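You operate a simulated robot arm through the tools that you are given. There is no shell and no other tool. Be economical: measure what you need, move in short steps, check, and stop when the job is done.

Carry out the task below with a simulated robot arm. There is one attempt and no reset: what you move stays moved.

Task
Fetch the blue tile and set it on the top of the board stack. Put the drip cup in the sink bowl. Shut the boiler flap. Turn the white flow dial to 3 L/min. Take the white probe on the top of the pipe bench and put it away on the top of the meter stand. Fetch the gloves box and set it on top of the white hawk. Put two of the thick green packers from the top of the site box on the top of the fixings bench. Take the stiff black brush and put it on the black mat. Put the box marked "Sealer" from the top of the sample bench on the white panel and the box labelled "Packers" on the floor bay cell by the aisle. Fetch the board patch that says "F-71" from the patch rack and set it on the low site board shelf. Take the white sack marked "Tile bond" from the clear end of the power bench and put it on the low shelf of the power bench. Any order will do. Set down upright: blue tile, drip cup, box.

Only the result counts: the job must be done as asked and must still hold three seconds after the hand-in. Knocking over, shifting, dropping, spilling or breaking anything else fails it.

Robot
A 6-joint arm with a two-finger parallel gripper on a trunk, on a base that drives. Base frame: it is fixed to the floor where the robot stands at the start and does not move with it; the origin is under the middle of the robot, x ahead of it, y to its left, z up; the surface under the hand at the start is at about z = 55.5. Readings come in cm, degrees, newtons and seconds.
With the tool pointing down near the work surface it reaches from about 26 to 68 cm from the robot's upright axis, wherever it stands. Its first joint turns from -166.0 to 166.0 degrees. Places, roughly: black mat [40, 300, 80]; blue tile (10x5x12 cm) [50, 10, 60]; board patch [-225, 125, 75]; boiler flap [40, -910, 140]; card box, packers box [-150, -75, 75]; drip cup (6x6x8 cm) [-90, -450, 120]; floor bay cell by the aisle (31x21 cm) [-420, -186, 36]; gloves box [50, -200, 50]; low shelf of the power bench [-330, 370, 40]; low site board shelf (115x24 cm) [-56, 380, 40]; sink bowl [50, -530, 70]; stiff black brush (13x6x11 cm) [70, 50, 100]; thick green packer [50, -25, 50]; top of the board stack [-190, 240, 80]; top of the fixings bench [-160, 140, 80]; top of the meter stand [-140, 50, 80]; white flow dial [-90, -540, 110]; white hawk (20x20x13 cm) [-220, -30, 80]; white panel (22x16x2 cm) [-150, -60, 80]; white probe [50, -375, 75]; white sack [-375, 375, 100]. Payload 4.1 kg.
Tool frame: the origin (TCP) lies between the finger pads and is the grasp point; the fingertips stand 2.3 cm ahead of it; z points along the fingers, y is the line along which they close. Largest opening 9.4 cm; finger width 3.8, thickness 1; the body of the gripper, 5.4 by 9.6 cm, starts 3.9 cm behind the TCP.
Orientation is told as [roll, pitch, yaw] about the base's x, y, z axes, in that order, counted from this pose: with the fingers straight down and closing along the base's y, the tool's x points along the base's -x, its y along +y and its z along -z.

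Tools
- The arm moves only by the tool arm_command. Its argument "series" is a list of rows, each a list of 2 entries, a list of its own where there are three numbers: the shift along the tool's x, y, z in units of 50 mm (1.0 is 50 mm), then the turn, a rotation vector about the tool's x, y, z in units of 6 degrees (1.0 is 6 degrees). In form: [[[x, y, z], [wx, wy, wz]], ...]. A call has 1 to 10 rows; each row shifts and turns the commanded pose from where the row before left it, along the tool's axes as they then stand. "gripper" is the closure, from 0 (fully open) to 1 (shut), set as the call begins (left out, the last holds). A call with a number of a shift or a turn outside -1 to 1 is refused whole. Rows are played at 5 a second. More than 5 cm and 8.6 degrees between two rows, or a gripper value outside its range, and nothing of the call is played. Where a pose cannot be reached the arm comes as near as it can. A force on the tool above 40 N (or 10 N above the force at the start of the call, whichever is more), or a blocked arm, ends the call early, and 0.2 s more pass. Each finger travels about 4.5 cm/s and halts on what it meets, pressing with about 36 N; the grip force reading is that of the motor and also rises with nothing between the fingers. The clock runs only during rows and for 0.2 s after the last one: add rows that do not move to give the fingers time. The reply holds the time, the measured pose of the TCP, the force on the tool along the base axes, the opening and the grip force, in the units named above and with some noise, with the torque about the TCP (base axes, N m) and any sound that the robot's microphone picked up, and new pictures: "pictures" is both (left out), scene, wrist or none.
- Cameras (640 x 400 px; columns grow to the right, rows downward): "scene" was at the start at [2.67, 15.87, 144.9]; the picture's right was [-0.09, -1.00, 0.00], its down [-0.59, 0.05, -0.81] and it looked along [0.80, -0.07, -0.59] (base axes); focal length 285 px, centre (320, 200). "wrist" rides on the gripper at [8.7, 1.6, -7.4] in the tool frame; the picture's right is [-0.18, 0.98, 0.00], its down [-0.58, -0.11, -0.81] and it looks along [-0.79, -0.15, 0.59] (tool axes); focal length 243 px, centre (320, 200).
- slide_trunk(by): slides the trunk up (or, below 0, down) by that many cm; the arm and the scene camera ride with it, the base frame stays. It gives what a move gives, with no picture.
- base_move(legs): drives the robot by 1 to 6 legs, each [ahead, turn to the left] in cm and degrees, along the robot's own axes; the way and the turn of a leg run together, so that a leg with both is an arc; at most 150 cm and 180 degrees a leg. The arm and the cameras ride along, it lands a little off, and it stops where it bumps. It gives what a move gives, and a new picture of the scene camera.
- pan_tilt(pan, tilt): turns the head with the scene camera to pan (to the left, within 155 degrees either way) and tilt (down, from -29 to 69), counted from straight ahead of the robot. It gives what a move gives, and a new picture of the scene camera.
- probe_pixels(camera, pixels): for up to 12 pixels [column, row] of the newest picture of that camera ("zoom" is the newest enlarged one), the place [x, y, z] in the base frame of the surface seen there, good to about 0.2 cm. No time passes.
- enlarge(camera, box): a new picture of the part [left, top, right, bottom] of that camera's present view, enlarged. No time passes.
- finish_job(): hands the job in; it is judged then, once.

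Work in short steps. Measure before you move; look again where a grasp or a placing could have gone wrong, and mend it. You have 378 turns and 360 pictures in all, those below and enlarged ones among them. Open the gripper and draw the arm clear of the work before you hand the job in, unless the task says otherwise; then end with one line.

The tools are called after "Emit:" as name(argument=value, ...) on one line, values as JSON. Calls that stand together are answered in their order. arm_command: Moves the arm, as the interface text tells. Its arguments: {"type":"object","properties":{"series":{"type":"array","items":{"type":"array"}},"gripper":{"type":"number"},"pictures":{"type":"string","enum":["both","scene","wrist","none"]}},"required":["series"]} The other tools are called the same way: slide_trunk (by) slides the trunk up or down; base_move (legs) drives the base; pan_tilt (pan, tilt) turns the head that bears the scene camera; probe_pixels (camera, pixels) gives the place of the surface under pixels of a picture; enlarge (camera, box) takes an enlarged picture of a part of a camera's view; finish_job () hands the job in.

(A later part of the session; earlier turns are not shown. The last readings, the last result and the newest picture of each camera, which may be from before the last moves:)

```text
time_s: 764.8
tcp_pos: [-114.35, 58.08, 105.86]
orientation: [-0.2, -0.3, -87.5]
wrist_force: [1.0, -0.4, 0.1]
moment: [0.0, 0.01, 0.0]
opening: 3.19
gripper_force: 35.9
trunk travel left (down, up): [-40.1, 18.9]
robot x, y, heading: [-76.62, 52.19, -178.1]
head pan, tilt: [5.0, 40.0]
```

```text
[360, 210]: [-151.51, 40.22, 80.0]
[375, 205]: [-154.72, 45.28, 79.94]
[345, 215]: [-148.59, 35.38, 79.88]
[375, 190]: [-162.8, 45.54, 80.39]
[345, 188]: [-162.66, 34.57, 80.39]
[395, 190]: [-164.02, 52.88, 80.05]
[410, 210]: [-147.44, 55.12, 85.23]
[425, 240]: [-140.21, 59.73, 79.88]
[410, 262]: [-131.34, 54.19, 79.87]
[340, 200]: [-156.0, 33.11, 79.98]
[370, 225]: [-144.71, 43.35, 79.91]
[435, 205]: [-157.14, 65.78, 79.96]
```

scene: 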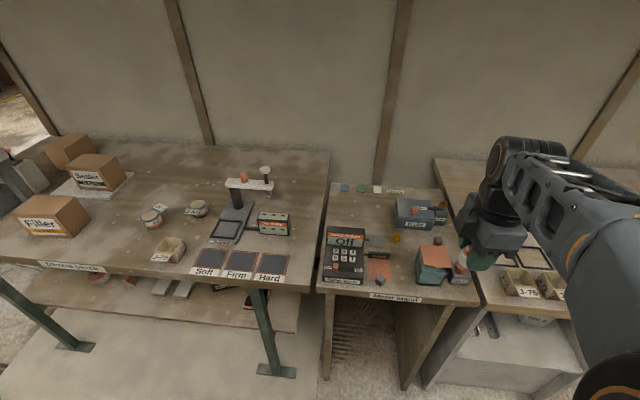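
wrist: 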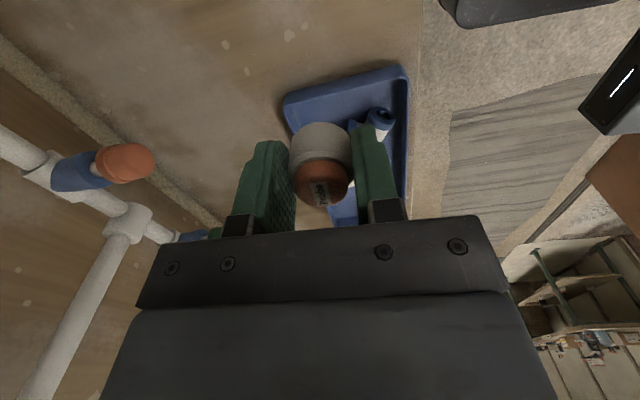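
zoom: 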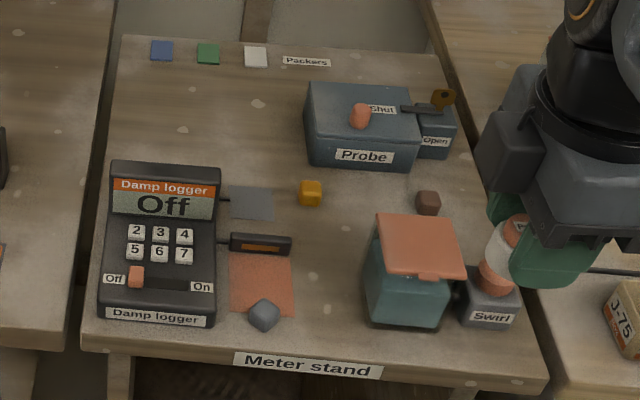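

Free spot near (−153.5, 42.5). I advance 13 cm and move over it.

Emit:
base_move(legs=[[13, 0]])

Emit:
arm_command(series=[[[-0.4, -0.767, 0], [0, 0, 0]], [[-0.4, -0.767, 0], [0, 0, 0]], [[-0.4, -0.767, 0], [0, 0, 0]], [[-0.4, -0.767, 0], [0, 0, 0]], [[-0.4, -0.767, 0], [0, 0, 0]], [[-0.4, -0.767, 0], [0, 0, 0]], [[-0.4, -0.767, 0], [0, 0, 0]], [[0, 0, 1], [0, 0, 0]], [[0, 0, 1], [0, 0, 0]]], pictures="both")

```text
time_s: 766.1
tcp_pos: [-127.19, 57.55, 105.82]
orientation: [0.0, -0.2, -87.5]
wrist_force: [0.6, 0.3, 0.0]
moment: [0.03, 0.03, -0.01]
opening: 3.22
gripper_force: 35.8
trunk travel left (down, up): [-40.1, 18.9]
robot x, y, heading: [-90.22, 52.1, -178.2]
head pan, tilt: [5.0, 40.0]
```

scene: 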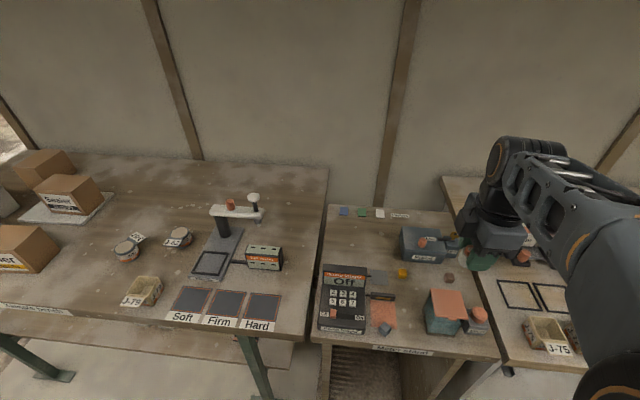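

```text
time_s: 768.1
tcp_pos: [-153.36, 42.57, 95.87]
orientation: [-0.2, -0.3, -87.5]
wrist_force: [-0.1, -0.9, 0.1]
moment: [0.0, 0.02, 0.02]
opening: 3.19
gripper_force: 35.6
trunk travel left (down, up): [-40.1, 18.9]
robot x, y, heading: [-90.33, 51.84, -178.1]
head pan, tilt: [5.0, 40.0]
```

scene: 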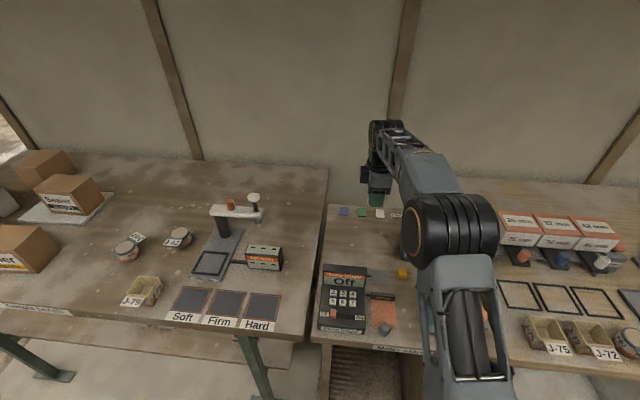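
wrist: 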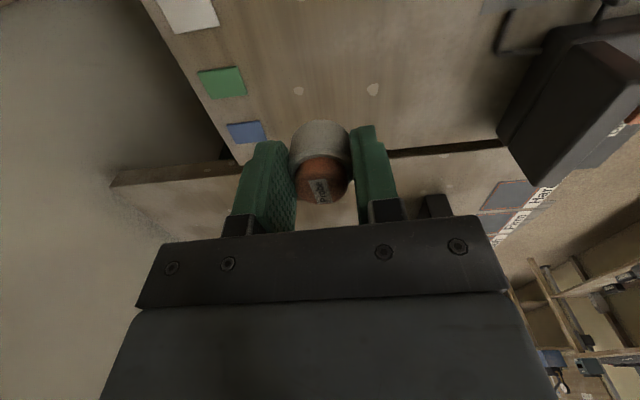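

The camera would come near the "Probe" case, so I shift 3.5 cm left (y 39) and lower.

Emit:
arm_command(series=[[[-0.7, 0, 0], [0, 0, 0]], [[0, 0, 1], [0, 0, 0]], [[0, 0, 1], [0, 0, 0]], [[0, 0, 0.44], [0, 0, 0]], [[0, 0, 0.08], [0, 0, 0]], [[0, 0, 0.04], [0, 0, 0]]], pictures="none")

```text
time_s: 769.5
tcp_pos: [-153.19, 38.92, 83.18]
orientation: [-0.3, -0.1, -87.4]
wrist_force: [-0.5, -0.6, 0.3]
moment: [-0.02, -0.01, 0.01]
opening: 3.21
gripper_force: 35.5
trunk travel left (down, up): [-40.1, 18.9]
robot x, y, heading: [-90.08, 51.91, -178.5]
head pan, tilt: [5.0, 40.0]
```

Emit:
arm_command(series=[[[0, 0, 0.03], [0, 0, 0]], [[0, 0, 0.02], [0, 0, 0]]], pictures="none")

Emit:
arm_command(series=[[[0, 0, 0], [0, 0, 0]], [[0, 0, 0], [0, 0, 0]], [[0, 0, 0], [0, 0, 0]], [[0, 0, -0.6], [0, 0, 0]], [[0, 0, -1], [0, 0, 0]], [[0, 0, -1], [0, 0, 0]], [[0, 0, -1], [0, 0, 0]], [[0, 0, -1], [0, 0, 0]]], gripper=0.35, pictures="wrist")

```text
time_s: 770.1
tcp_pos: [-153.32, 38.85, 83.14]
orientation: [-0.3, -0.3, -87.4]
wrist_force: [-0.8, 1.0, 13.0]
moment: [0.02, -0.06, -0.01]
opening: 3.17
gripper_force: 35.7
trunk travel left (down, up): [-40.1, 18.9]
robot x, y, heading: [-90.06, 52.09, -178.4]
head pan, tilt: [5.0, 40.0]
```

```text
time_s: 771.9
tcp_pos: [-153.23, 39.09, 105.88]
orientation: [-0.1, -0.2, -87.4]
wrist_force: [0.3, 0.0, 0.2]
moment: [-0.01, -0.04, -0.01]
opening: 6.1
gripper_force: 0.1
trunk travel left (down, up): [-40.1, 18.9]
robot x, y, heading: [-90.27, 52.28, -178.1]
head pan, tilt: [5.0, 40.0]
```

wrist: 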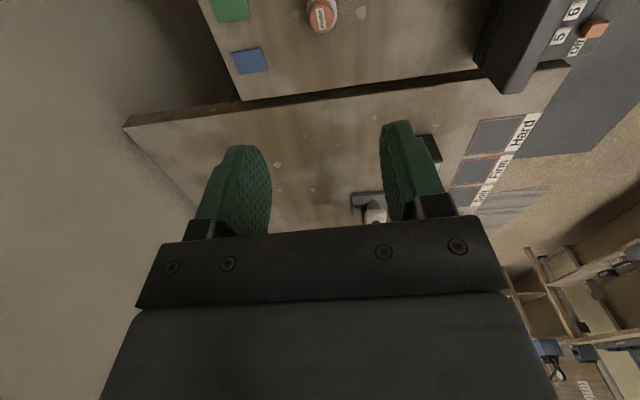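

Probe is put away. I retract and drive down the aisle to the drip cup (y≈−450).

Emit:
arm_command(series=[[[0, 1, 0], [0, 0, 0]], [[0, 1, 0], [0, 0, 0]], [[0, 1, 0], [0, 0, 0]], [[0, 1, 0], [0, 0, 0]], [[0, 1, 0], [0, 0, 0]]], gripper=0, pictures="none")

Emit:
base_move(legs=[[-38, 0], [0, 88.5], [150, 0], [150, 0], [150, 0]])

Emit:
pan_tilt(pan=-60, tilt=20)

```text
time_s: 773.1
tcp_pos: [-128.15, 39.86, 106.15]
orientation: [-0.1, -0.2, -87.5]
wrist_force: [-0.8, 0.2, -0.4]
moment: [0.01, -0.01, 0.0]
opening: 9.39
gripper_force: 0.0
trunk travel left (down, up): [-40.1, 18.9]
robot x, y, heading: [-90.19, 51.76, -178.2]
head pan, tilt: [5.0, 40.0]
```

```text
time_s: 800.4
tcp_pos: [-51.21, -438.13, 106.05]
orientation: [-0.1, -0.3, 0.1]
wrist_force: [-0.1, -0.3, 0.1]
moment: [0.03, -0.01, -0.02]
opening: 9.39
gripper_force: 0.2
trunk travel left (down, up): [-40.1, 18.9]
robot x, y, heading: [-61.88, -399.2, -90.5]
head pan, tilt: [5.0, 40.0]
```

scene: 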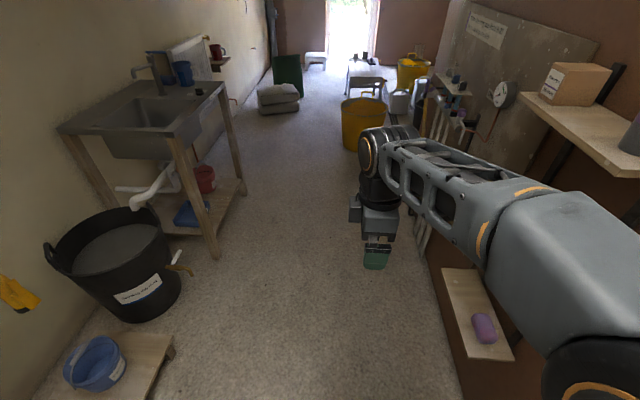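

```text
time_s: 801.7
tcp_pos: [-51.37, -437.92, 106.07]
orientation: [-0.2, -0.2, 0.1]
wrist_force: [0.2, 0.6, 1.0]
moment: [-0.01, 0.01, 0.0]
opening: 9.42
gripper_force: 0.0
trunk travel left (down, up): [-40.1, 18.9]
robot x, y, heading: [-62.32, -399.23, -90.7]
head pan, tilt: [-60.0, 20.0]
```

scene: 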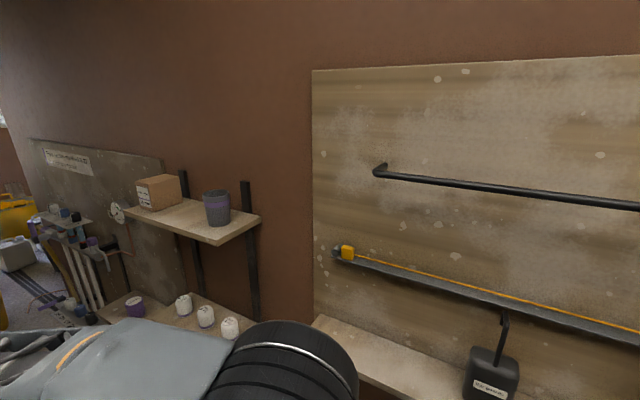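

A cup stands on the upper wall shelf at (216,207). I zoom and probe.

Emit:
enlarge(camera="scene", box=[100, 160, 280, 350])

Emit:
probe_pixels(camera="scene", pixels=[[216, 207], [216, 192], [205, 195], [230, 195], [217, 222], [260, 218], [213, 243], [155, 188], [135, 303], [183, 300], [120, 212], [245, 270]])

```text
2.11 times, centred on (190, 255) of scene
```

zoom: 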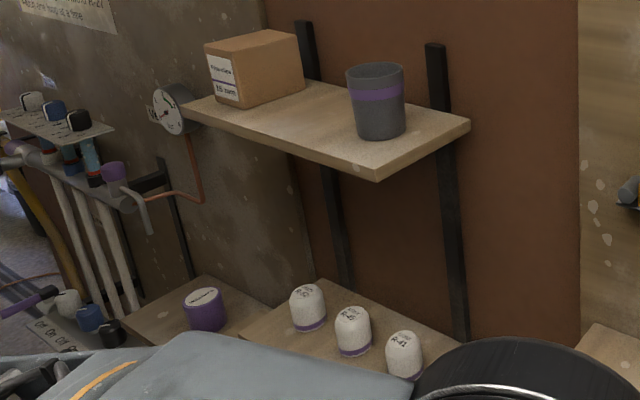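

```text
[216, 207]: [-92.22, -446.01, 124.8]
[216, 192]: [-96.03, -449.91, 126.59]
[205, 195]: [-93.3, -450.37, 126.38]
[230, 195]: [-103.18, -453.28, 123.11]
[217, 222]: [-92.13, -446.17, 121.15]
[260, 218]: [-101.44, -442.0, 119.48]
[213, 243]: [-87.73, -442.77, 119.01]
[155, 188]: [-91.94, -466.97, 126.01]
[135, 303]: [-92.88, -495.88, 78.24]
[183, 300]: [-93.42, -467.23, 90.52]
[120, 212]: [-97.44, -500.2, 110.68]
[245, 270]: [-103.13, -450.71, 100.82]
```

The drip cup (grey with purple band) is at about (−93.5, −448.5) on a shelf at z 119.5. I go to (−26, −448), raise the trunk fully, and face the wall.

Emit:
base_move(legs=[[0, 37], [61, 0]])

Emit:
slide_trunk(by=18)

Emit:
base_move(legs=[[0, -126]])

Emit:
pan_tilt(pan=0, tilt=28)

```text
time_s: 806.9
tcp_pos: [6.52, -472.98, 105.99]
orientation: [-0.2, -0.3, 37.5]
wrist_force: [-0.5, 0.6, 0.7]
moment: [0.0, -0.01, 0.01]
opening: 9.38
gripper_force: 0.0
trunk travel left (down, up): [-40.1, 18.9]
robot x, y, heading: [-25.53, -448.85, -53.2]
head pan, tilt: [-60.0, 20.0]
```

scene: 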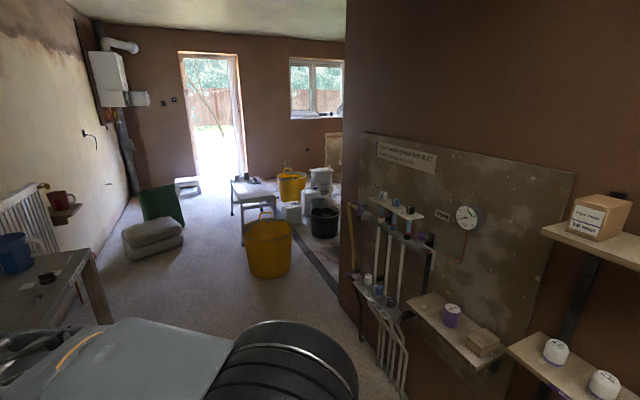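

```text
time_s: 808.9
tcp_pos: [6.38, -473.05, 123.94]
orientation: [-0.2, -0.3, 37.4]
wrist_force: [-0.7, 0.1, -0.9]
moment: [0.04, 0.01, -0.04]
opening: 9.41
gripper_force: 0.0
trunk travel left (down, up): [-58.1, 0.9]
robot x, y, heading: [-25.27, -448.75, -53.2]
head pan, tilt: [-60.0, 20.0]
```

```text
time_s: 814.6
tcp_pos: [-63.81, -459.92, 124.04]
orientation: [-0.1, -0.2, -88.6]
wrist_force: [0.0, 0.5, 0.3]
moment: [0.03, 0.01, -0.01]
opening: 9.39
gripper_force: 0.0
trunk travel left (down, up): [-58.1, 0.9]
robot x, y, heading: [-25.24, -448.58, -179.7]
head pan, tilt: [-60.0, 20.0]
```

scene: 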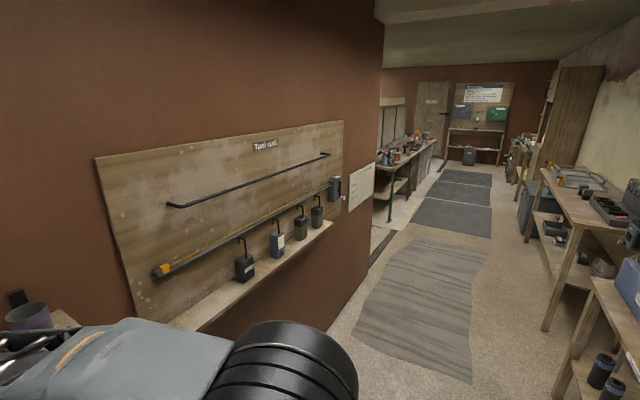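

```text
time_s: 815.9
tcp_pos: [-63.96, -459.75, 124.01]
orientation: [-0.1, -0.2, -88.8]
wrist_force: [0.6, 0.8, -0.5]
moment: [0.0, -0.04, 0.01]
opening: 9.39
gripper_force: 0.1
trunk travel left (down, up): [-58.1, 0.9]
robot x, y, heading: [-25.69, -448.53, -179.5]
head pan, tilt: [0.0, 28.0]
```

scene: 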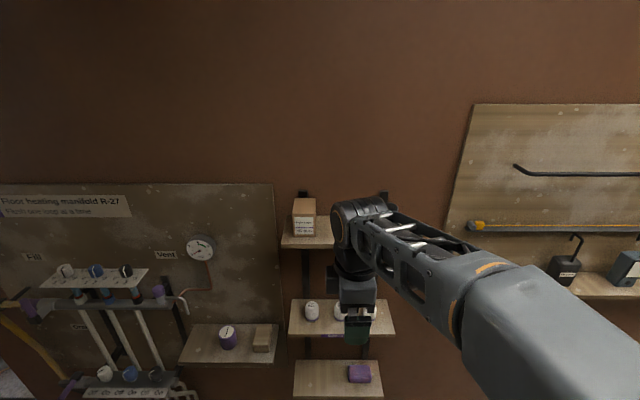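

I advance 10 cm, raise the hand above the cup and move over it.

Emit:
base_move(legs=[[10, 0]])

Emit:
arm_command(series=[[[0, 0, -0.9], [0, 0, 0]], [[0, 0, -0.9], [0, 0, 0]], [[0.75, -0.5, 0], [0, 0, 0]], [[0.75, -0.5, 0], [0, 0, 0]], [[0.7, -0.5, 0], [0, 0, 0]]], pictures="both")

```text
time_s: 817.0
tcp_pos: [-73.76, -460.03, 124.11]
orientation: [-0.1, -0.2, -88.9]
wrist_force: [0.3, -0.1, 0.5]
moment: [-0.01, 0.0, -0.01]
opening: 9.39
gripper_force: 0.1
trunk travel left (down, up): [-58.1, 0.9]
robot x, y, heading: [-35.3, -448.68, -179.6]
head pan, tilt: [0.0, 28.0]
```

scene: 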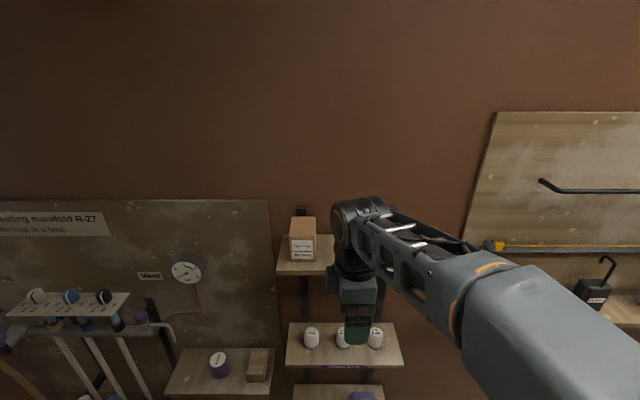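

```text
time_s: 818.2
tcp_pos: [-81.51, -448.95, 132.97]
orientation: [-0.1, -0.2, -88.8]
wrist_force: [-0.7, -0.4, 0.4]
moment: [-0.02, 0.04, -0.01]
opening: 9.4
gripper_force: 0.0
trunk travel left (down, up): [-58.1, 0.9]
robot x, y, heading: [-35.56, -449.1, -179.6]
head pan, tilt: [0.0, 28.0]
```

scene: 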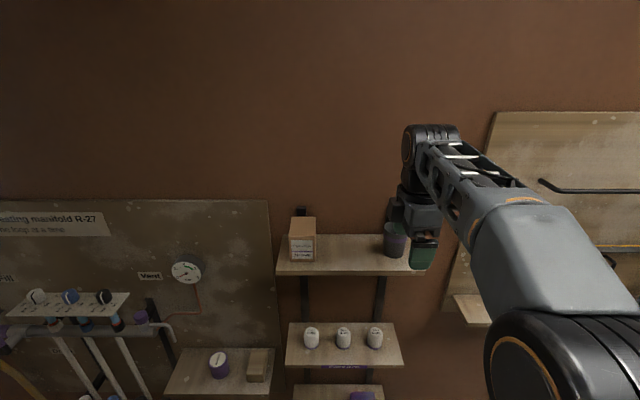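
wrist: 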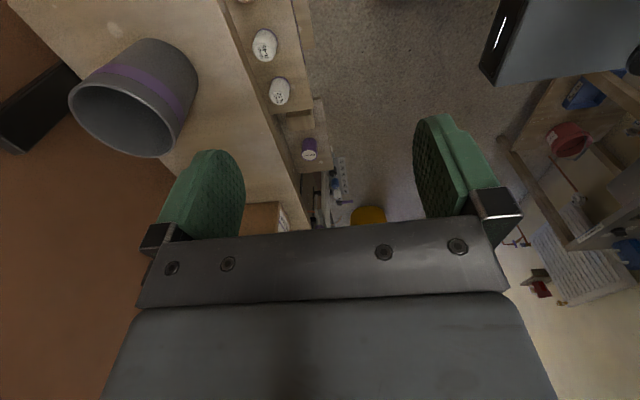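

Probe the cup rim in the wrist view for its exact centre.

Emit:
probe_pixels(camera="wrist", pixels=[[73, 100], [168, 145], [110, 135], [135, 80], [180, 60], [150, 155], [100, 78], [190, 75]])

Emit:
probe_pixels(camera="scene", pixels=[[385, 226], [405, 228], [395, 224], [395, 254], [386, 245], [403, 247]])

```text
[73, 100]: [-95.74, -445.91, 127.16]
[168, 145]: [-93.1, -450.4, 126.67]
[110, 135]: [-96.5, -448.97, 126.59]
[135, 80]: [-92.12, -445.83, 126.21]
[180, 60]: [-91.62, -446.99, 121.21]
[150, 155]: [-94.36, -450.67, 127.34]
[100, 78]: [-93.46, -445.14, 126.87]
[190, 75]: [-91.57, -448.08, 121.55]
```

```text
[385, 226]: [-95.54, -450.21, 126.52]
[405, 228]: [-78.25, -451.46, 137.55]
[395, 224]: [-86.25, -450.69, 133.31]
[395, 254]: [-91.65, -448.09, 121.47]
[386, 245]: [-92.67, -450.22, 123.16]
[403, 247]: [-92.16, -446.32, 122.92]
```

Cup centre (−94.2, −448), rim z 127.3. I move over it with an 8 cm opening, then descend to z≈124.

Emit:
arm_command(series=[[[0.09, -0.85, 0], [0, 0, 0]], [[0.09, -0.85, 0], [0, 0, 0]], [[0, -0.85, 0], [0, 0, 0]]], gripper=0.15, pictures="wrist")

```text
time_s: 819.0
tcp_pos: [-94.45, -448.29, 133.07]
orientation: [0.0, -0.2, -88.8]
wrist_force: [0.3, 0.2, 0.5]
moment: [0.0, -0.04, 0.01]
opening: 7.99
gripper_force: 0.1
trunk travel left (down, up): [-58.1, 0.9]
robot x, y, heading: [-35.6, -448.34, -179.8]
head pan, tilt: [0.0, 28.0]
```

wrist: 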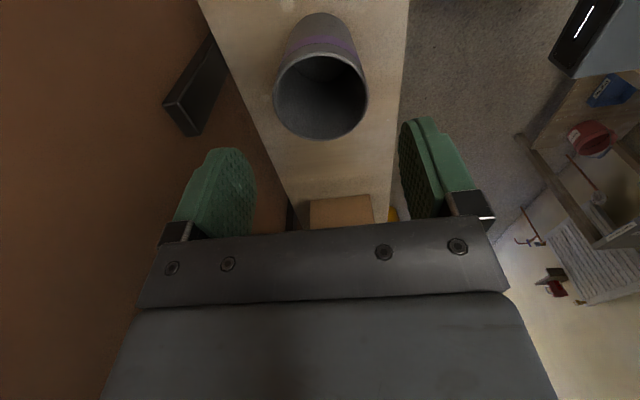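

Emit:
arm_command(series=[[[0.08, 0, 0.6], [0, 0, 0]], [[0, 0, 0.6], [0, 0, 0]], [[0, 0, 0.55], [0, 0, 0]]], pictures="none")

Emit:
arm_command(series=[[[0, 0, 0], [0, 0, 0]], [[0, 0, 0], [0, 0, 0]], [[0, 0, 0], [0, 0, 0]], [[0, 0, 0], [0, 0, 0]], [[0, 0, -0.5], [0, 0, 0]], [[0, 0, -0.5], [0, 0, 0]]], gripper=1, pictures="wrist")

```text
time_s: 819.8
tcp_pos: [-94.2, -447.96, 124.37]
orientation: [-0.2, -0.2, -88.9]
wrist_force: [-0.7, -0.6, 0.8]
moment: [0.03, -0.01, 0.0]
opening: 7.99
gripper_force: 0.0
trunk travel left (down, up): [-58.1, 0.9]
robot x, y, heading: [-35.62, -448.66, -179.6]
head pan, tilt: [0.0, 28.0]
```

```text
time_s: 821.2
tcp_pos: [-94.08, -447.91, 129.47]
orientation: [-0.1, -0.2, -88.8]
wrist_force: [-0.1, -0.5, 0.3]
moment: [-0.03, 0.03, 0.0]
opening: 5.63
gripper_force: 35.9
trunk travel left (down, up): [-58.1, 0.9]
robot x, y, heading: [-34.91, -448.77, -179.6]
head pan, tilt: [0.0, 28.0]
```

wrist: 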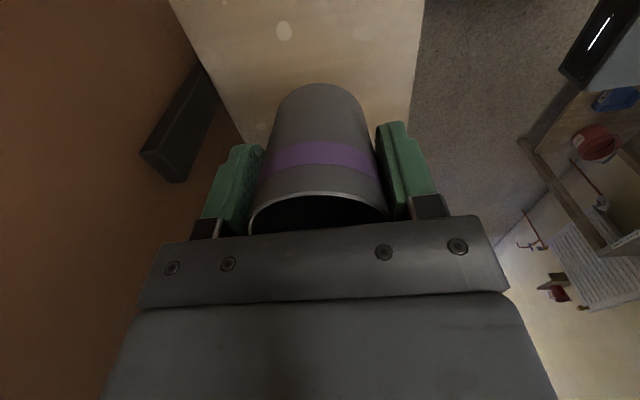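

Cup held upright. I pull it back off the shelf and drive toward the sink.

Emit:
arm_command(series=[[[0, 1, 0], [0, 0, 0]], [[0, 1, 0], [0, 0, 0]], [[0, 1, 0], [0, 0, 0]], [[0, 1, 0], [0, 0, 0]]], pictures="none")

Emit:
base_move(legs=[[-3, 0], [0, 90], [82, 0], [0, 90]])

Emit:
pan_tilt(pan=0, tilt=42)

```text
time_s: 822.2
tcp_pos: [-73.71, -447.72, 129.38]
orientation: [-0.1, -0.2, -88.8]
wrist_force: [-0.1, 0.7, -0.5]
moment: [0.0, -0.01, -0.01]
opening: 5.65
gripper_force: 35.9
trunk travel left (down, up): [-58.1, 0.9]
robot x, y, heading: [-35.58, -449.02, -179.7]
head pan, tilt: [0.0, 28.0]
```

```text
time_s: 834.6
tcp_pos: [5.64, -532.14, 129.26]
orientation: [0.0, -0.2, 90.4]
wrist_force: [0.0, 0.6, -0.1]
moment: [-0.01, -0.03, 0.0]
opening: 5.67
gripper_force: 35.8
trunk travel left (down, up): [-58.1, 0.9]
robot x, y, heading: [-32.97, -530.74, -0.3]
head pan, tilt: [0.0, 28.0]
```

scene: 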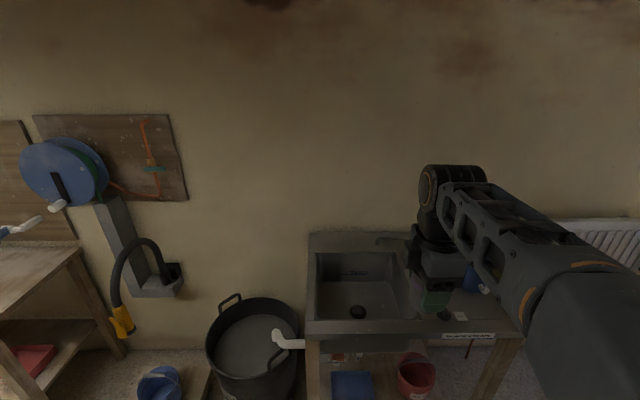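

```text
time_s: 835.4
tcp_pos: [5.55, -532.14, 129.31]
orientation: [-0.1, -0.2, 90.4]
wrist_force: [-0.1, -0.6, -1.2]
moment: [-0.02, -0.02, -0.01]
opening: 5.65
gripper_force: 36.1
trunk travel left (down, up): [-58.1, 0.9]
robot x, y, heading: [-32.93, -530.73, -0.1]
head pan, tilt: [0.0, 42.0]
```

scene: 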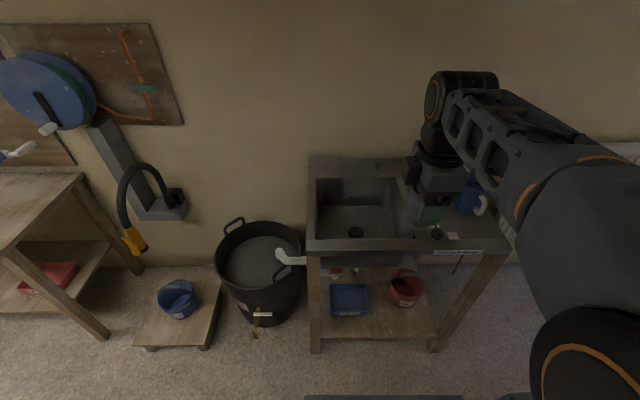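

I probe the sink bowl's floor and edges and look for the tap.

Emit:
enlarge(camera="scene", box=[290, 140, 510, 270])

Emit:
probe_pixels(camera="scene", pixels=[[355, 222], [340, 215], [375, 215], [312, 240], [310, 170], [360, 245], [400, 170], [330, 225], [385, 228], [355, 170], [330, 190], [345, 235]])

```text
2.91 times, centred on (400, 205) of scene
```

zoom: 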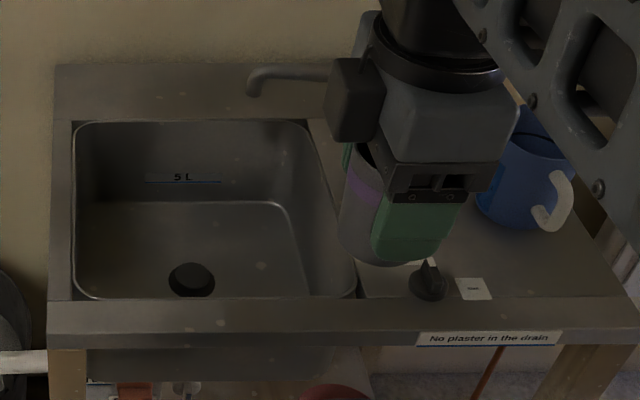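

```text
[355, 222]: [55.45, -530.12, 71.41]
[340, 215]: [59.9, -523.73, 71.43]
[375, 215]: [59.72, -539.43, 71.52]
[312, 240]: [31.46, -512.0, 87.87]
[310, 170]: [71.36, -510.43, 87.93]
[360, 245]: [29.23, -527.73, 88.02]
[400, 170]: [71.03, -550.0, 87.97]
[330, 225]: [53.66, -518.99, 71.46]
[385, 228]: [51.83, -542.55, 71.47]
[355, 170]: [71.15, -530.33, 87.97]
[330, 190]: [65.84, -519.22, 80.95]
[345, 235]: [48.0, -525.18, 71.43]
```

Bowl floor z 71.4 (x≈36–66, y≈−546…−516). I advance 23 cm, lower the trunk 18, and move above (52, −524).

Emit:
base_move(legs=[[23, 0]])

Emit:
slide_trunk(by=-18)

Emit:
arm_command(series=[[[-0.4, -0.85, 0], [0, 0, 0]], [[-0.4, -0.85, 0], [0, 0, 0]], [[-0.4, -0.85, 0], [0, 0, 0]], [[-0.4, -0.85, 0], [0, 0, 0]], [[0, -0.9, 0], [0, 0, 0]]], pictures="both")

```text
time_s: 837.1
tcp_pos: [29.05, -532.4, 129.24]
orientation: [-0.1, -0.2, 90.4]
wrist_force: [-0.5, 0.3, -0.9]
moment: [0.01, 0.01, -0.01]
opening: 5.67
gripper_force: 35.7
trunk travel left (down, up): [-58.1, 0.9]
robot x, y, heading: [-9.54, -530.73, -0.5]
head pan, tilt: [0.0, 42.0]
```

scene: 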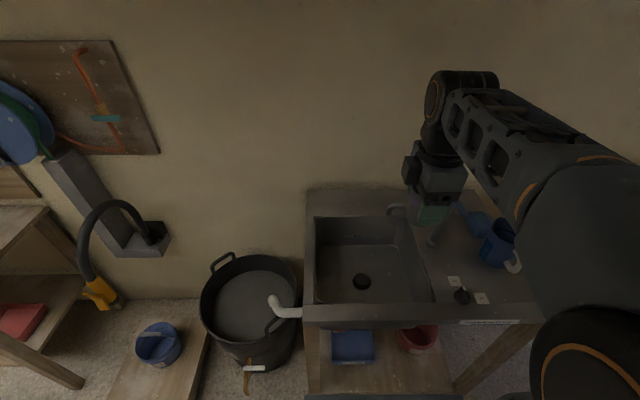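

```text
time_s: 839.1
tcp_pos: [29.0, -532.42, 111.35]
orientation: [-0.1, -0.1, 90.4]
wrist_force: [-0.5, -0.9, 0.9]
moment: [0.01, 0.02, 0.01]
opening: 5.66
gripper_force: 36.0
trunk travel left (down, up): [-40.1, 18.9]
robot x, y, heading: [-9.82, -531.01, -0.3]
head pan, tilt: [0.0, 42.0]
```

```text
time_s: 840.3
tcp_pos: [50.23, -524.49, 110.94]
orientation: [0.0, -0.2, 90.4]
wrist_force: [0.4, -0.4, 0.0]
moment: [-0.03, 0.01, 0.0]
opening: 5.62
gripper_force: 36.2
trunk travel left (down, up): [-40.1, 18.9]
robot x, y, heading: [-9.53, -530.74, -0.6]
head pan, tilt: [0.0, 42.0]
```

scene: 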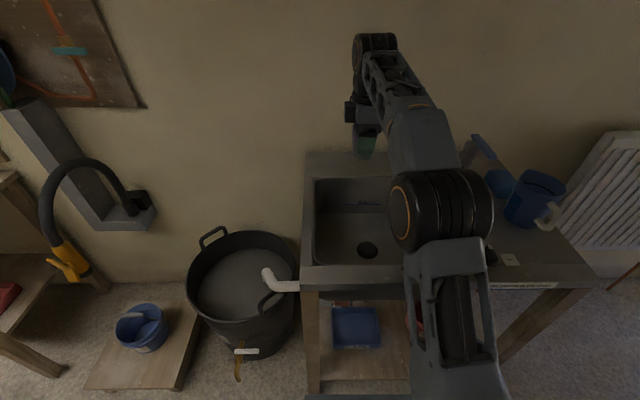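
wrist: 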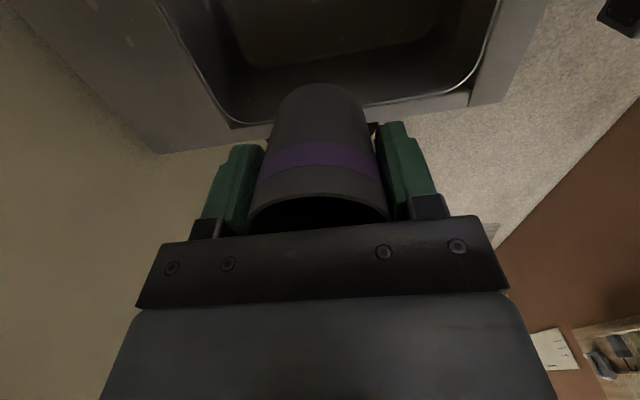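

The tap spout tip triangulates to about (55, −536, 102); I shift to (46, −521) for clearance before lowering.

Emit:
arm_command(series=[[[-0.7, 0.5, 0], [0, 0, 0]], [[0, 0.34, 0], [0, 0, 0]], [[0, 0, 1], [0, 0, 0]], [[0, 0, 1], [0, 0, 0]], [[0, 0, 1], [0, 0, 0]]], pictures="both")

```text
time_s: 841.5
tcp_pos: [46.04, -520.93, 96.33]
orientation: [-0.2, -0.3, 90.4]
wrist_force: [0.0, 0.2, -0.4]
moment: [0.02, 0.01, -0.01]
opening: 5.61
gripper_force: 36.1
trunk travel left (down, up): [-40.1, 18.9]
robot x, y, heading: [-9.54, -530.89, -0.2]
head pan, tilt: [0.0, 42.0]
```

scene: 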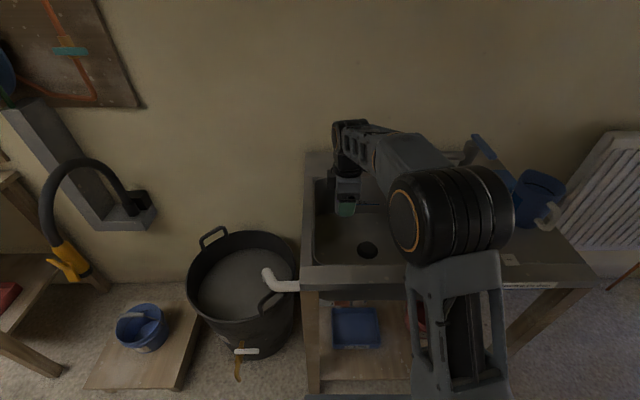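
wrist: 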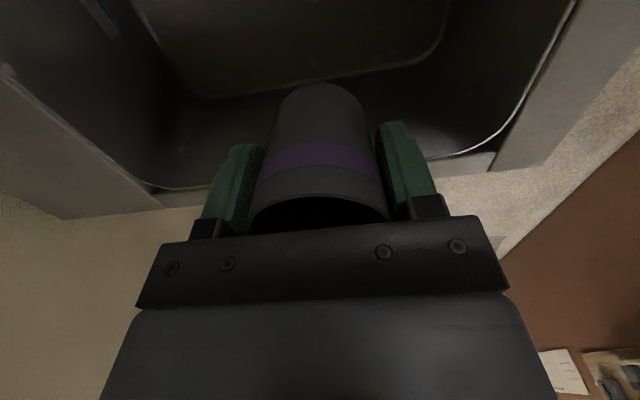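

Clear. I lower the cup to the bowl floor.

Emit:
arm_command(series=[[[0, 0, 1], [0, 0, 0]], [[0, 0, 1], [0, 0, 0]], [[0, 0, 1], [0, 0, 0]], [[0, 0, 0.8], [0, 0, 0]], [[0, 0, 0.1], [0, 0, 0]], [[0, 0, 0.05], [0, 0, 0]], [[0, 0, 0.03], [0, 0, 0]]], pictures="none")

```text
time_s: 843.1
tcp_pos: [46.29, -520.63, 76.46]
orientation: [-0.2, -0.2, 90.4]
wrist_force: [0.1, 0.2, -0.8]
moment: [0.0, 0.02, -0.02]
opening: 5.64
gripper_force: 36.1
trunk travel left (down, up): [-40.1, 18.9]
robot x, y, heading: [-10.22, -530.42, -0.6]
head pan, tilt: [0.0, 42.0]
```

Emit:
arm_command(series=[[[0, 0, 0.03], [0, 0, 0]], [[0, 0, 0.03], [0, 0, 0]], [[0, 0, 0.02], [0, 0, 0]]], pictures="none")

```text
time_s: 843.9
tcp_pos: [46.23, -520.61, 76.12]
orientation: [-0.1, -0.2, 90.4]
wrist_force: [0.2, -0.2, -0.7]
moment: [0.02, 0.02, 0.01]
opening: 5.62
gripper_force: 36.2
trunk travel left (down, up): [-40.1, 18.9]
robot x, y, heading: [-9.39, -530.57, -0.2]
head pan, tilt: [0.0, 42.0]
```

Not in contact yet; continue in 1–2 mm steps.

Emit:
arm_command(series=[[[0, 0, 0.03], [0, 0, 0]], [[0, 0, 0.03], [0, 0, 0]], [[0, 0, 0.03], [0, 0, 0]]], pictures="wrist")

```text
time_s: 844.7
tcp_pos: [46.21, -520.57, 75.76]
orientation: [-0.2, -0.3, 90.4]
wrist_force: [-2.9, 0.3, 10.3]
moment: [-0.02, -0.08, -0.01]
opening: 5.6
gripper_force: 36.1
trunk travel left (down, up): [-40.1, 18.9]
robot x, y, heading: [-9.55, -530.63, -0.1]
head pan, tilt: [0.0, 42.0]
```

wrist: 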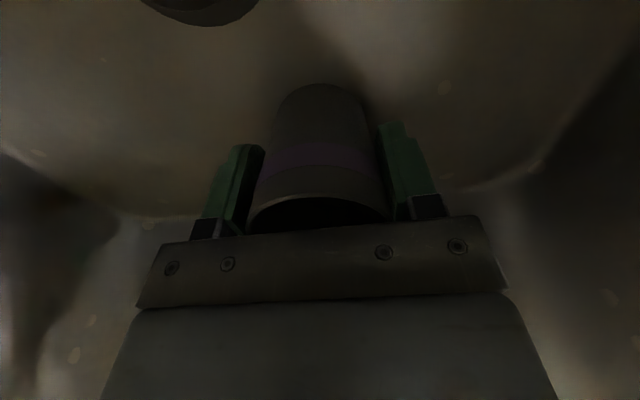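

Contact. I open to 8 cm and rise straight up.

Emit:
arm_command(series=[[[0, 0, -0.02], [0, 0, 0]], [[0, 0, 0], [0, 0, 0]], [[0, 0, 0], [0, 0, 0]], [[0, 0, -0.6], [0, 0, 0]], [[0, 0, -1], [0, 0, 0]], [[0, 0, -1], [0, 0, 0]], [[0, 0, -1], [0, 0, 0]], [[0, 0, -1], [0, 0, 0]], [[0, 0, -1], [0, 0, 0]], [[0, 0, -1], [0, 0, 0]]], gripper=0.15, pictures="both")

```text
time_s: 846.9
tcp_pos: [46.0, -520.89, 108.89]
orientation: [-0.1, -0.2, 90.4]
wrist_force: [0.2, 0.3, -0.2]
moment: [0.01, 0.02, 0.02]
opening: 7.97
gripper_force: 0.1
trunk travel left (down, up): [-40.1, 18.9]
robot x, y, heading: [-9.87, -530.92, -0.4]
head pan, tilt: [0.0, 42.0]
```

scene: 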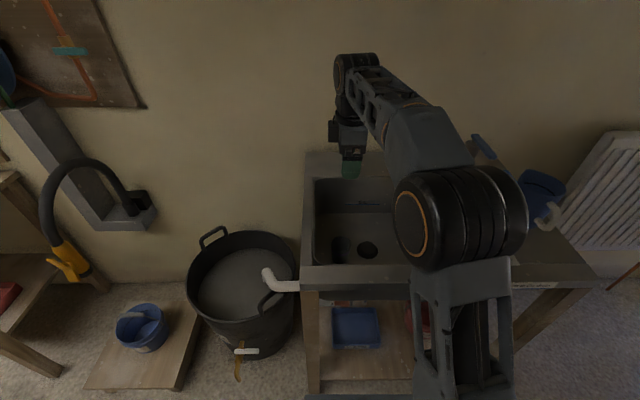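
wrist: 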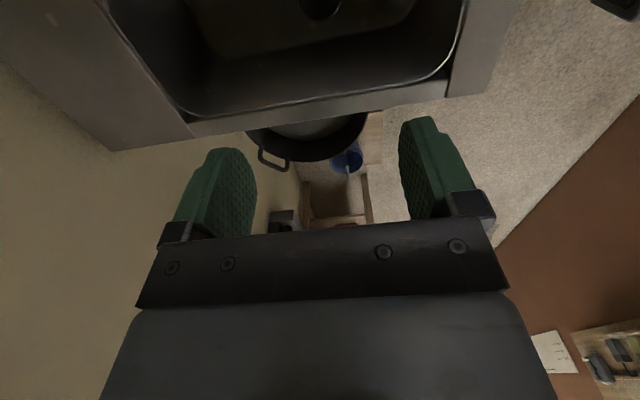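

I check that the cup stands upright in the bowl.

Emit:
enlarge(camera="scene", box=[300, 170, 400, 270])

```text
4.00 times, centred on (350, 220) of scene
```

zoom: 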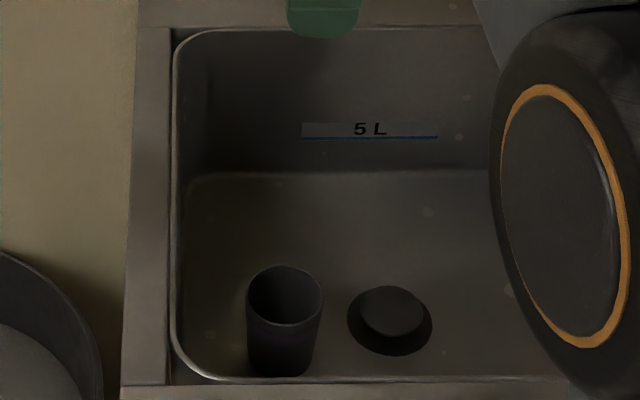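

Drip cup is in the sink bowl. Now the flow dial: retract, back up and turn to the manifold wall.

Emit:
arm_command(series=[[[0, 1, 0], [0, 0, 0]], [[0, 1, 0], [0, 0, 0]], [[0, 1, 0], [0, 0, 0]], [[0, 1, 0], [0, 0, 0]]], gripper=0, pictures="none")

Emit:
base_move(legs=[[-22, 0], [0, 180]])

Emit:
pan_tilt(pan=5, tilt=25)

```text
time_s: 847.9
tcp_pos: [25.99, -520.86, 108.44]
orientation: [-0.1, -0.2, 90.4]
wrist_force: [0.6, 0.9, -0.1]
moment: [0.0, 0.01, 0.0]
opening: 9.4
gripper_force: 0.0
trunk travel left (down, up): [-40.1, 18.9]
robot x, y, heading: [-9.71, -530.9, -0.6]
head pan, tilt: [0.0, 42.0]
```

```text
time_s: 857.1
tcp_pos: [-66.65, -542.44, 108.43]
orientation: [0.0, -0.2, -87.0]
wrist_force: [0.3, 0.1, -0.4]
moment: [-0.01, -0.02, 0.0]
opening: 9.4
gripper_force: 0.1
trunk travel left (down, up): [-40.1, 18.9]
robot x, y, heading: [-31.03, -530.62, -177.9]
head pan, tilt: [0.0, 42.0]
```

scene: 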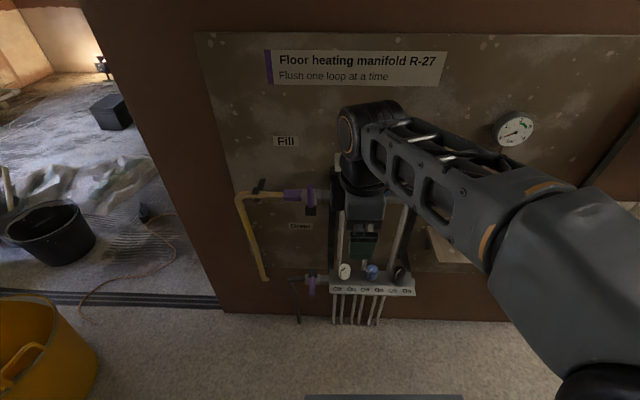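

```text
time_s: 857.9
tcp_pos: [-66.64, -542.35, 108.54]
orientation: [-0.1, -0.2, -87.0]
wrist_force: [0.0, -0.3, -0.5]
moment: [0.01, 0.0, 0.03]
opening: 9.41
gripper_force: 0.1
trunk travel left (down, up): [-40.1, 18.9]
robot x, y, heading: [-31.19, -530.52, -177.7]
head pan, tilt: [5.0, 25.0]
```

scene: 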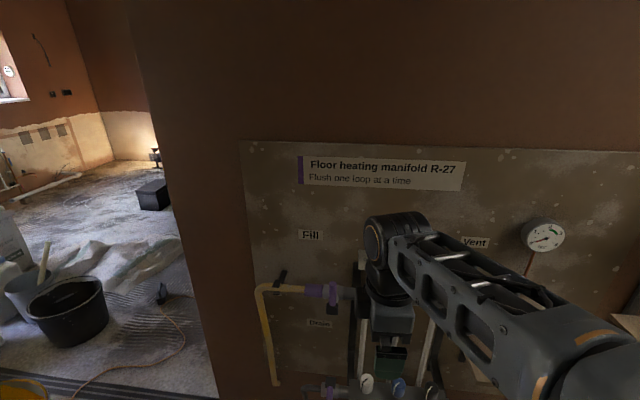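

The arm hides the upper dials; I move it right and re-look.

Emit:
arm_command(series=[[[1, 0, 0], [0, 0, 0]], [[1, 0, 0], [0, 0, 0]], [[1, 0, 0], [0, 0, 0]], [[1, 0, 0], [0, 0, 0]], [[1, 0, 0], [0, 0, 0]], [[1, 0, 0], [0, 0, 0]], [[1, 0, 0], [0, 0, 0]]], pictures="none")

Emit:
pan_tilt(pan=15, tilt=38)

```text
time_s: 859.5
tcp_pos: [-68.58, -507.14, 108.14]
orientation: [-0.1, -0.3, -87.0]
wrist_force: [-0.5, -0.2, 0.3]
moment: [0.0, 0.02, 0.0]
opening: 9.4
gripper_force: 0.1
trunk travel left (down, up): [-40.1, 18.9]
robot x, y, heading: [-31.73, -530.62, -177.9]
head pan, tilt: [5.0, 25.0]
```

```text
time_s: 860.2
tcp_pos: [-68.43, -507.23, 108.21]
orientation: [-0.1, -0.2, -87.0]
wrist_force: [0.0, -0.2, -0.6]
moment: [0.03, 0.01, -0.02]
opening: 9.41
gripper_force: 0.1
trunk travel left (down, up): [-40.1, 18.9]
robot x, y, heading: [-31.74, -530.7, -177.7]
head pan, tilt: [15.0, 38.0]
```

scene: 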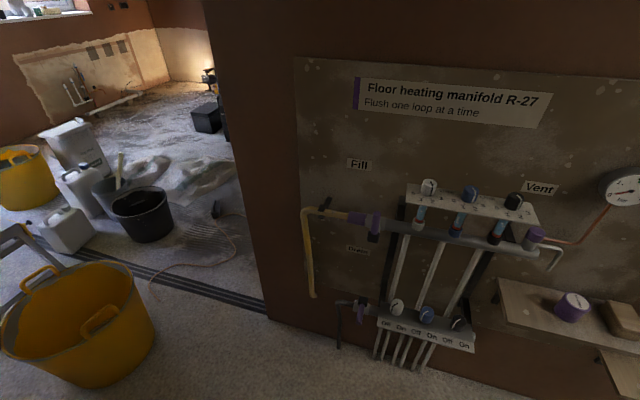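

The upper white dial is at (429,187). I zoom in.

Emit:
enlarge(camera="scene", box=[395, 170, 545, 260])

Emit:
probe_pixels(camera="scene", pixels=[[429, 183], [429, 192], [422, 187], [436, 187], [412, 200], [432, 200], [450, 203], [470, 192], [420, 220]])

```text
4.27 times, centred on (470, 215) of scene
```

zoom: 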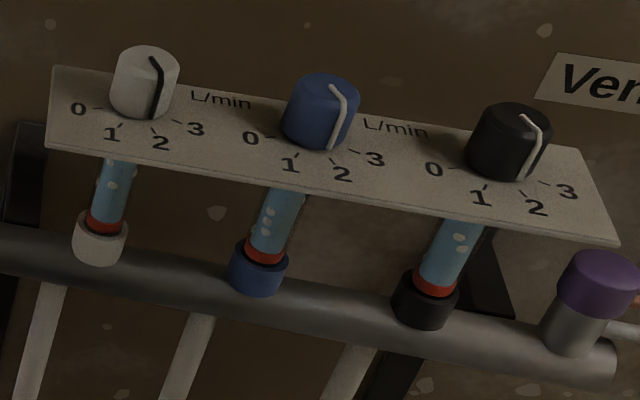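

```text
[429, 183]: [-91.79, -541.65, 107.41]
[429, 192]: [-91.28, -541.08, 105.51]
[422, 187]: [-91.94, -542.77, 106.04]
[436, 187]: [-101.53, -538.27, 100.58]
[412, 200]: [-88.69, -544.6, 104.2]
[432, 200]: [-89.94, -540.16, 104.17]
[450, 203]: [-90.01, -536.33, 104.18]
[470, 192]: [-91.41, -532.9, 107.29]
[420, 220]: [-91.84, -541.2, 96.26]
```

Knob with vertical axis; pointer currently near 2, scale 0–3 around the front. I probe ticks, pointer and knob outline for angles.

Emit:
probe_pixels(camera="zoom", pixels=[[97, 107], [120, 125], [153, 129], [176, 120], [145, 50], [150, 57], [158, 75], [155, 112], [114, 70], [178, 70], [140, 116], [147, 65]])

Emit:
enlarge(camera="scene", box=[405, 172, 455, 207])

```text
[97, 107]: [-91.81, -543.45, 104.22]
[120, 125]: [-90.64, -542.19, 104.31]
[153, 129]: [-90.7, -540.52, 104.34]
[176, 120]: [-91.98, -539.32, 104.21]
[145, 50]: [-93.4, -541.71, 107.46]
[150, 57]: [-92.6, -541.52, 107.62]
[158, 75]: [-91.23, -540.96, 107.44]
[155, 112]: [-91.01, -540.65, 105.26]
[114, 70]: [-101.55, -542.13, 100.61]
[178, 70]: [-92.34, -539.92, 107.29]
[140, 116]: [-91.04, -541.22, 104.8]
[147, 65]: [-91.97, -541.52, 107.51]
```

```text
11.43 times, centred on (430, 190) of scene
```

zoom: 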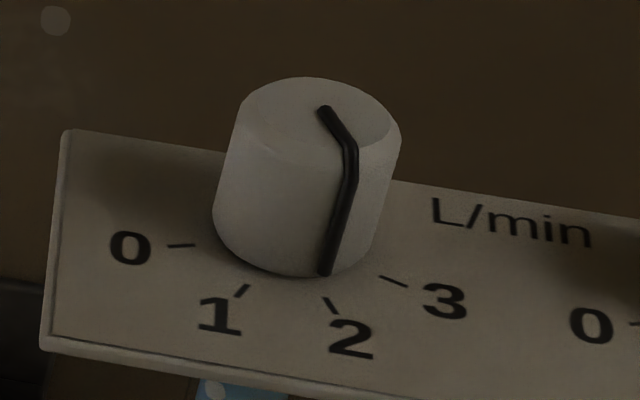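

Ticks are at −67.5°, −22.5°, 22.5°, 67.5° about (−92.7, −541.4); the pointer is at 22.9° = 2. I need +45° (counter-clockwise from above). First raise, and turn the gripper −45° so the turn ends in a clear pose.

Emit:
arm_command(series=[[[0, 0, -0.8], [0, 0, 0.95]], [[0, 0, -0.8], [0, 0, 0.95]], [[0, 0, -0.8], [0, 0, 0.95]], [[0, 0, 0], [0, 0, 0.95]], [[0, 0, 0], [0, 0, 0.95]], [[0, 0, 0], [0, 0, 0.95]], [[0, 0, 0], [0, 0, 0.95]], [[0, 0, 0], [0, 0, 0.85]]], gripper=0.35, pictures="none")

Emit:
arm_command(series=[[[-0.9, 0.11, 0], [0, 0, 0]], [[-0.9, 0.11, 0], [0, 0, 0]], [[-0.9, 0.11, 0], [0, 0, 0]], [[-0.9, 0.11, 0], [0, 0, 0]], [[-0.9, 0.11, 0], [0, 0, 0]], [[-0.9, 0.11, 0], [0, 0, 0]], [[-0.9, 0.11, 0], [0, 0, 0]], [[-0.9, 0.11, 0], [0, 0, 0]], [[-0.9, 0.11, 0], [0, 0, 0]]], pictures="both")

```text
time_s: 862.0
tcp_pos: [-68.51, -507.29, 120.34]
orientation: [0.1, -0.4, -132.0]
wrist_force: [-0.4, 0.4, -0.2]
moment: [0.01, 0.03, 0.02]
opening: 6.1
gripper_force: 0.0
trunk travel left (down, up): [-40.1, 18.9]
robot x, y, heading: [-31.49, -530.56, -177.5]
head pan, tilt: [15.0, 38.0]
```

```text
time_s: 864.0
tcp_pos: [-88.82, -540.51, 118.22]
orientation: [0.0, -0.2, -132.0]
wrist_force: [0.3, 0.2, 0.0]
moment: [-0.02, 0.04, -0.01]
opening: 6.14
gripper_force: 0.0
out of reach, approached as far as the arm can: row 8, 9
trunk travel left (down, up): [-40.1, 18.9]
robot x, y, heading: [-31.59, -530.37, -177.8]
head pan, tilt: [15.0, 38.0]
```

scene: 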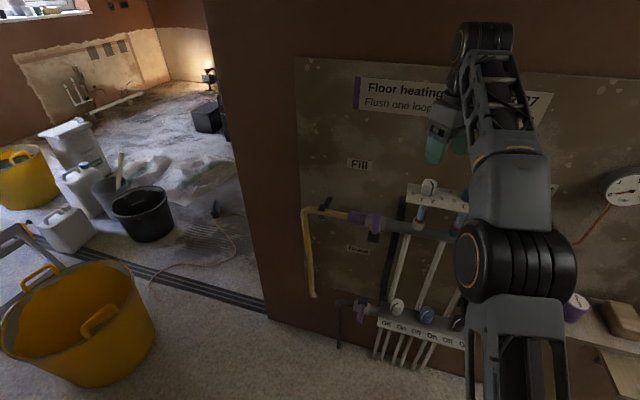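
wrist: 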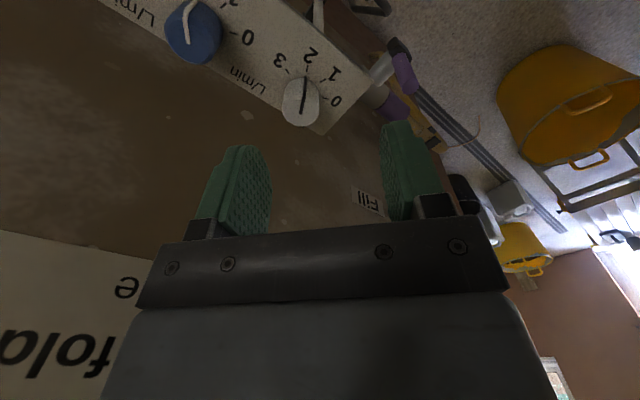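

Pointer at 2 confirmed. Reach is marginal, so I advance the base 6 cm and probe the knob top.

Emit:
base_move(legs=[[6, 0]])

Emit:
arm_command(series=[[[0, 0, 0.4], [0, 0, 0]]], pictures="wrist")

```text
time_s: 865.0
tcp_pos: [-94.78, -540.68, 118.34]
orientation: [0.0, -0.3, -132.1]
wrist_force: [1.0, 0.1, 0.1]
moment: [0.02, 0.01, -0.01]
opening: 6.13
gripper_force: 0.0
trunk travel left (down, up): [-40.1, 18.9]
robot x, y, heading: [-37.59, -530.81, -177.5]
head pan, tilt: [15.0, 38.0]
```

scene: 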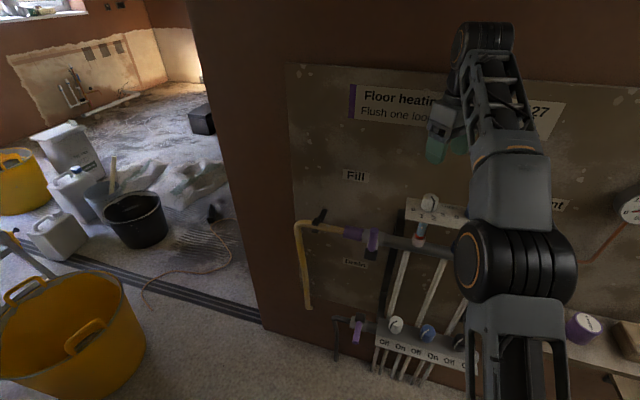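

```text
time_s: 865.4
tcp_pos: [-94.99, -540.68, 116.39]
orientation: [0.0, -0.3, -132.0]
wrist_force: [0.3, 0.2, 0.6]
moment: [0.0, 0.0, 0.0]
opening: 6.11
gripper_force: 0.1
trunk travel left (down, up): [-40.1, 18.9]
robot x, y, heading: [-37.57, -530.85, -177.7]
head pan, tilt: [15.0, 38.0]
```

wrist: 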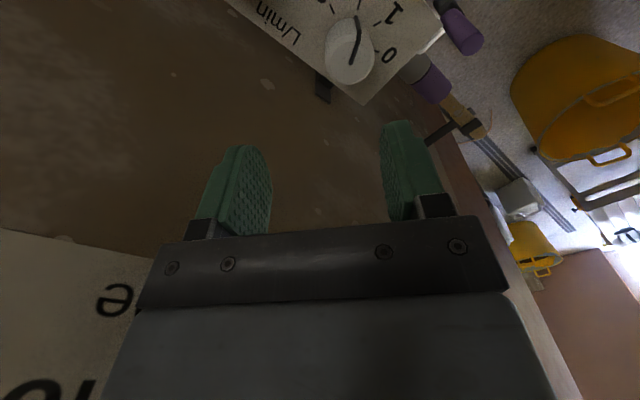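

Emit:
probe_pixels(camera="wrist", pixels=[[350, 52], [326, 45], [373, 60], [345, 75], [352, 30], [340, 20], [372, 35]])

```text
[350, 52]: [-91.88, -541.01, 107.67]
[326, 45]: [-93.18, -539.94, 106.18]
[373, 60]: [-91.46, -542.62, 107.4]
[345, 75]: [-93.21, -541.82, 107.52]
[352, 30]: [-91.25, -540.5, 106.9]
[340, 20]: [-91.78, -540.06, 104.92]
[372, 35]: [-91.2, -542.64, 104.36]
```

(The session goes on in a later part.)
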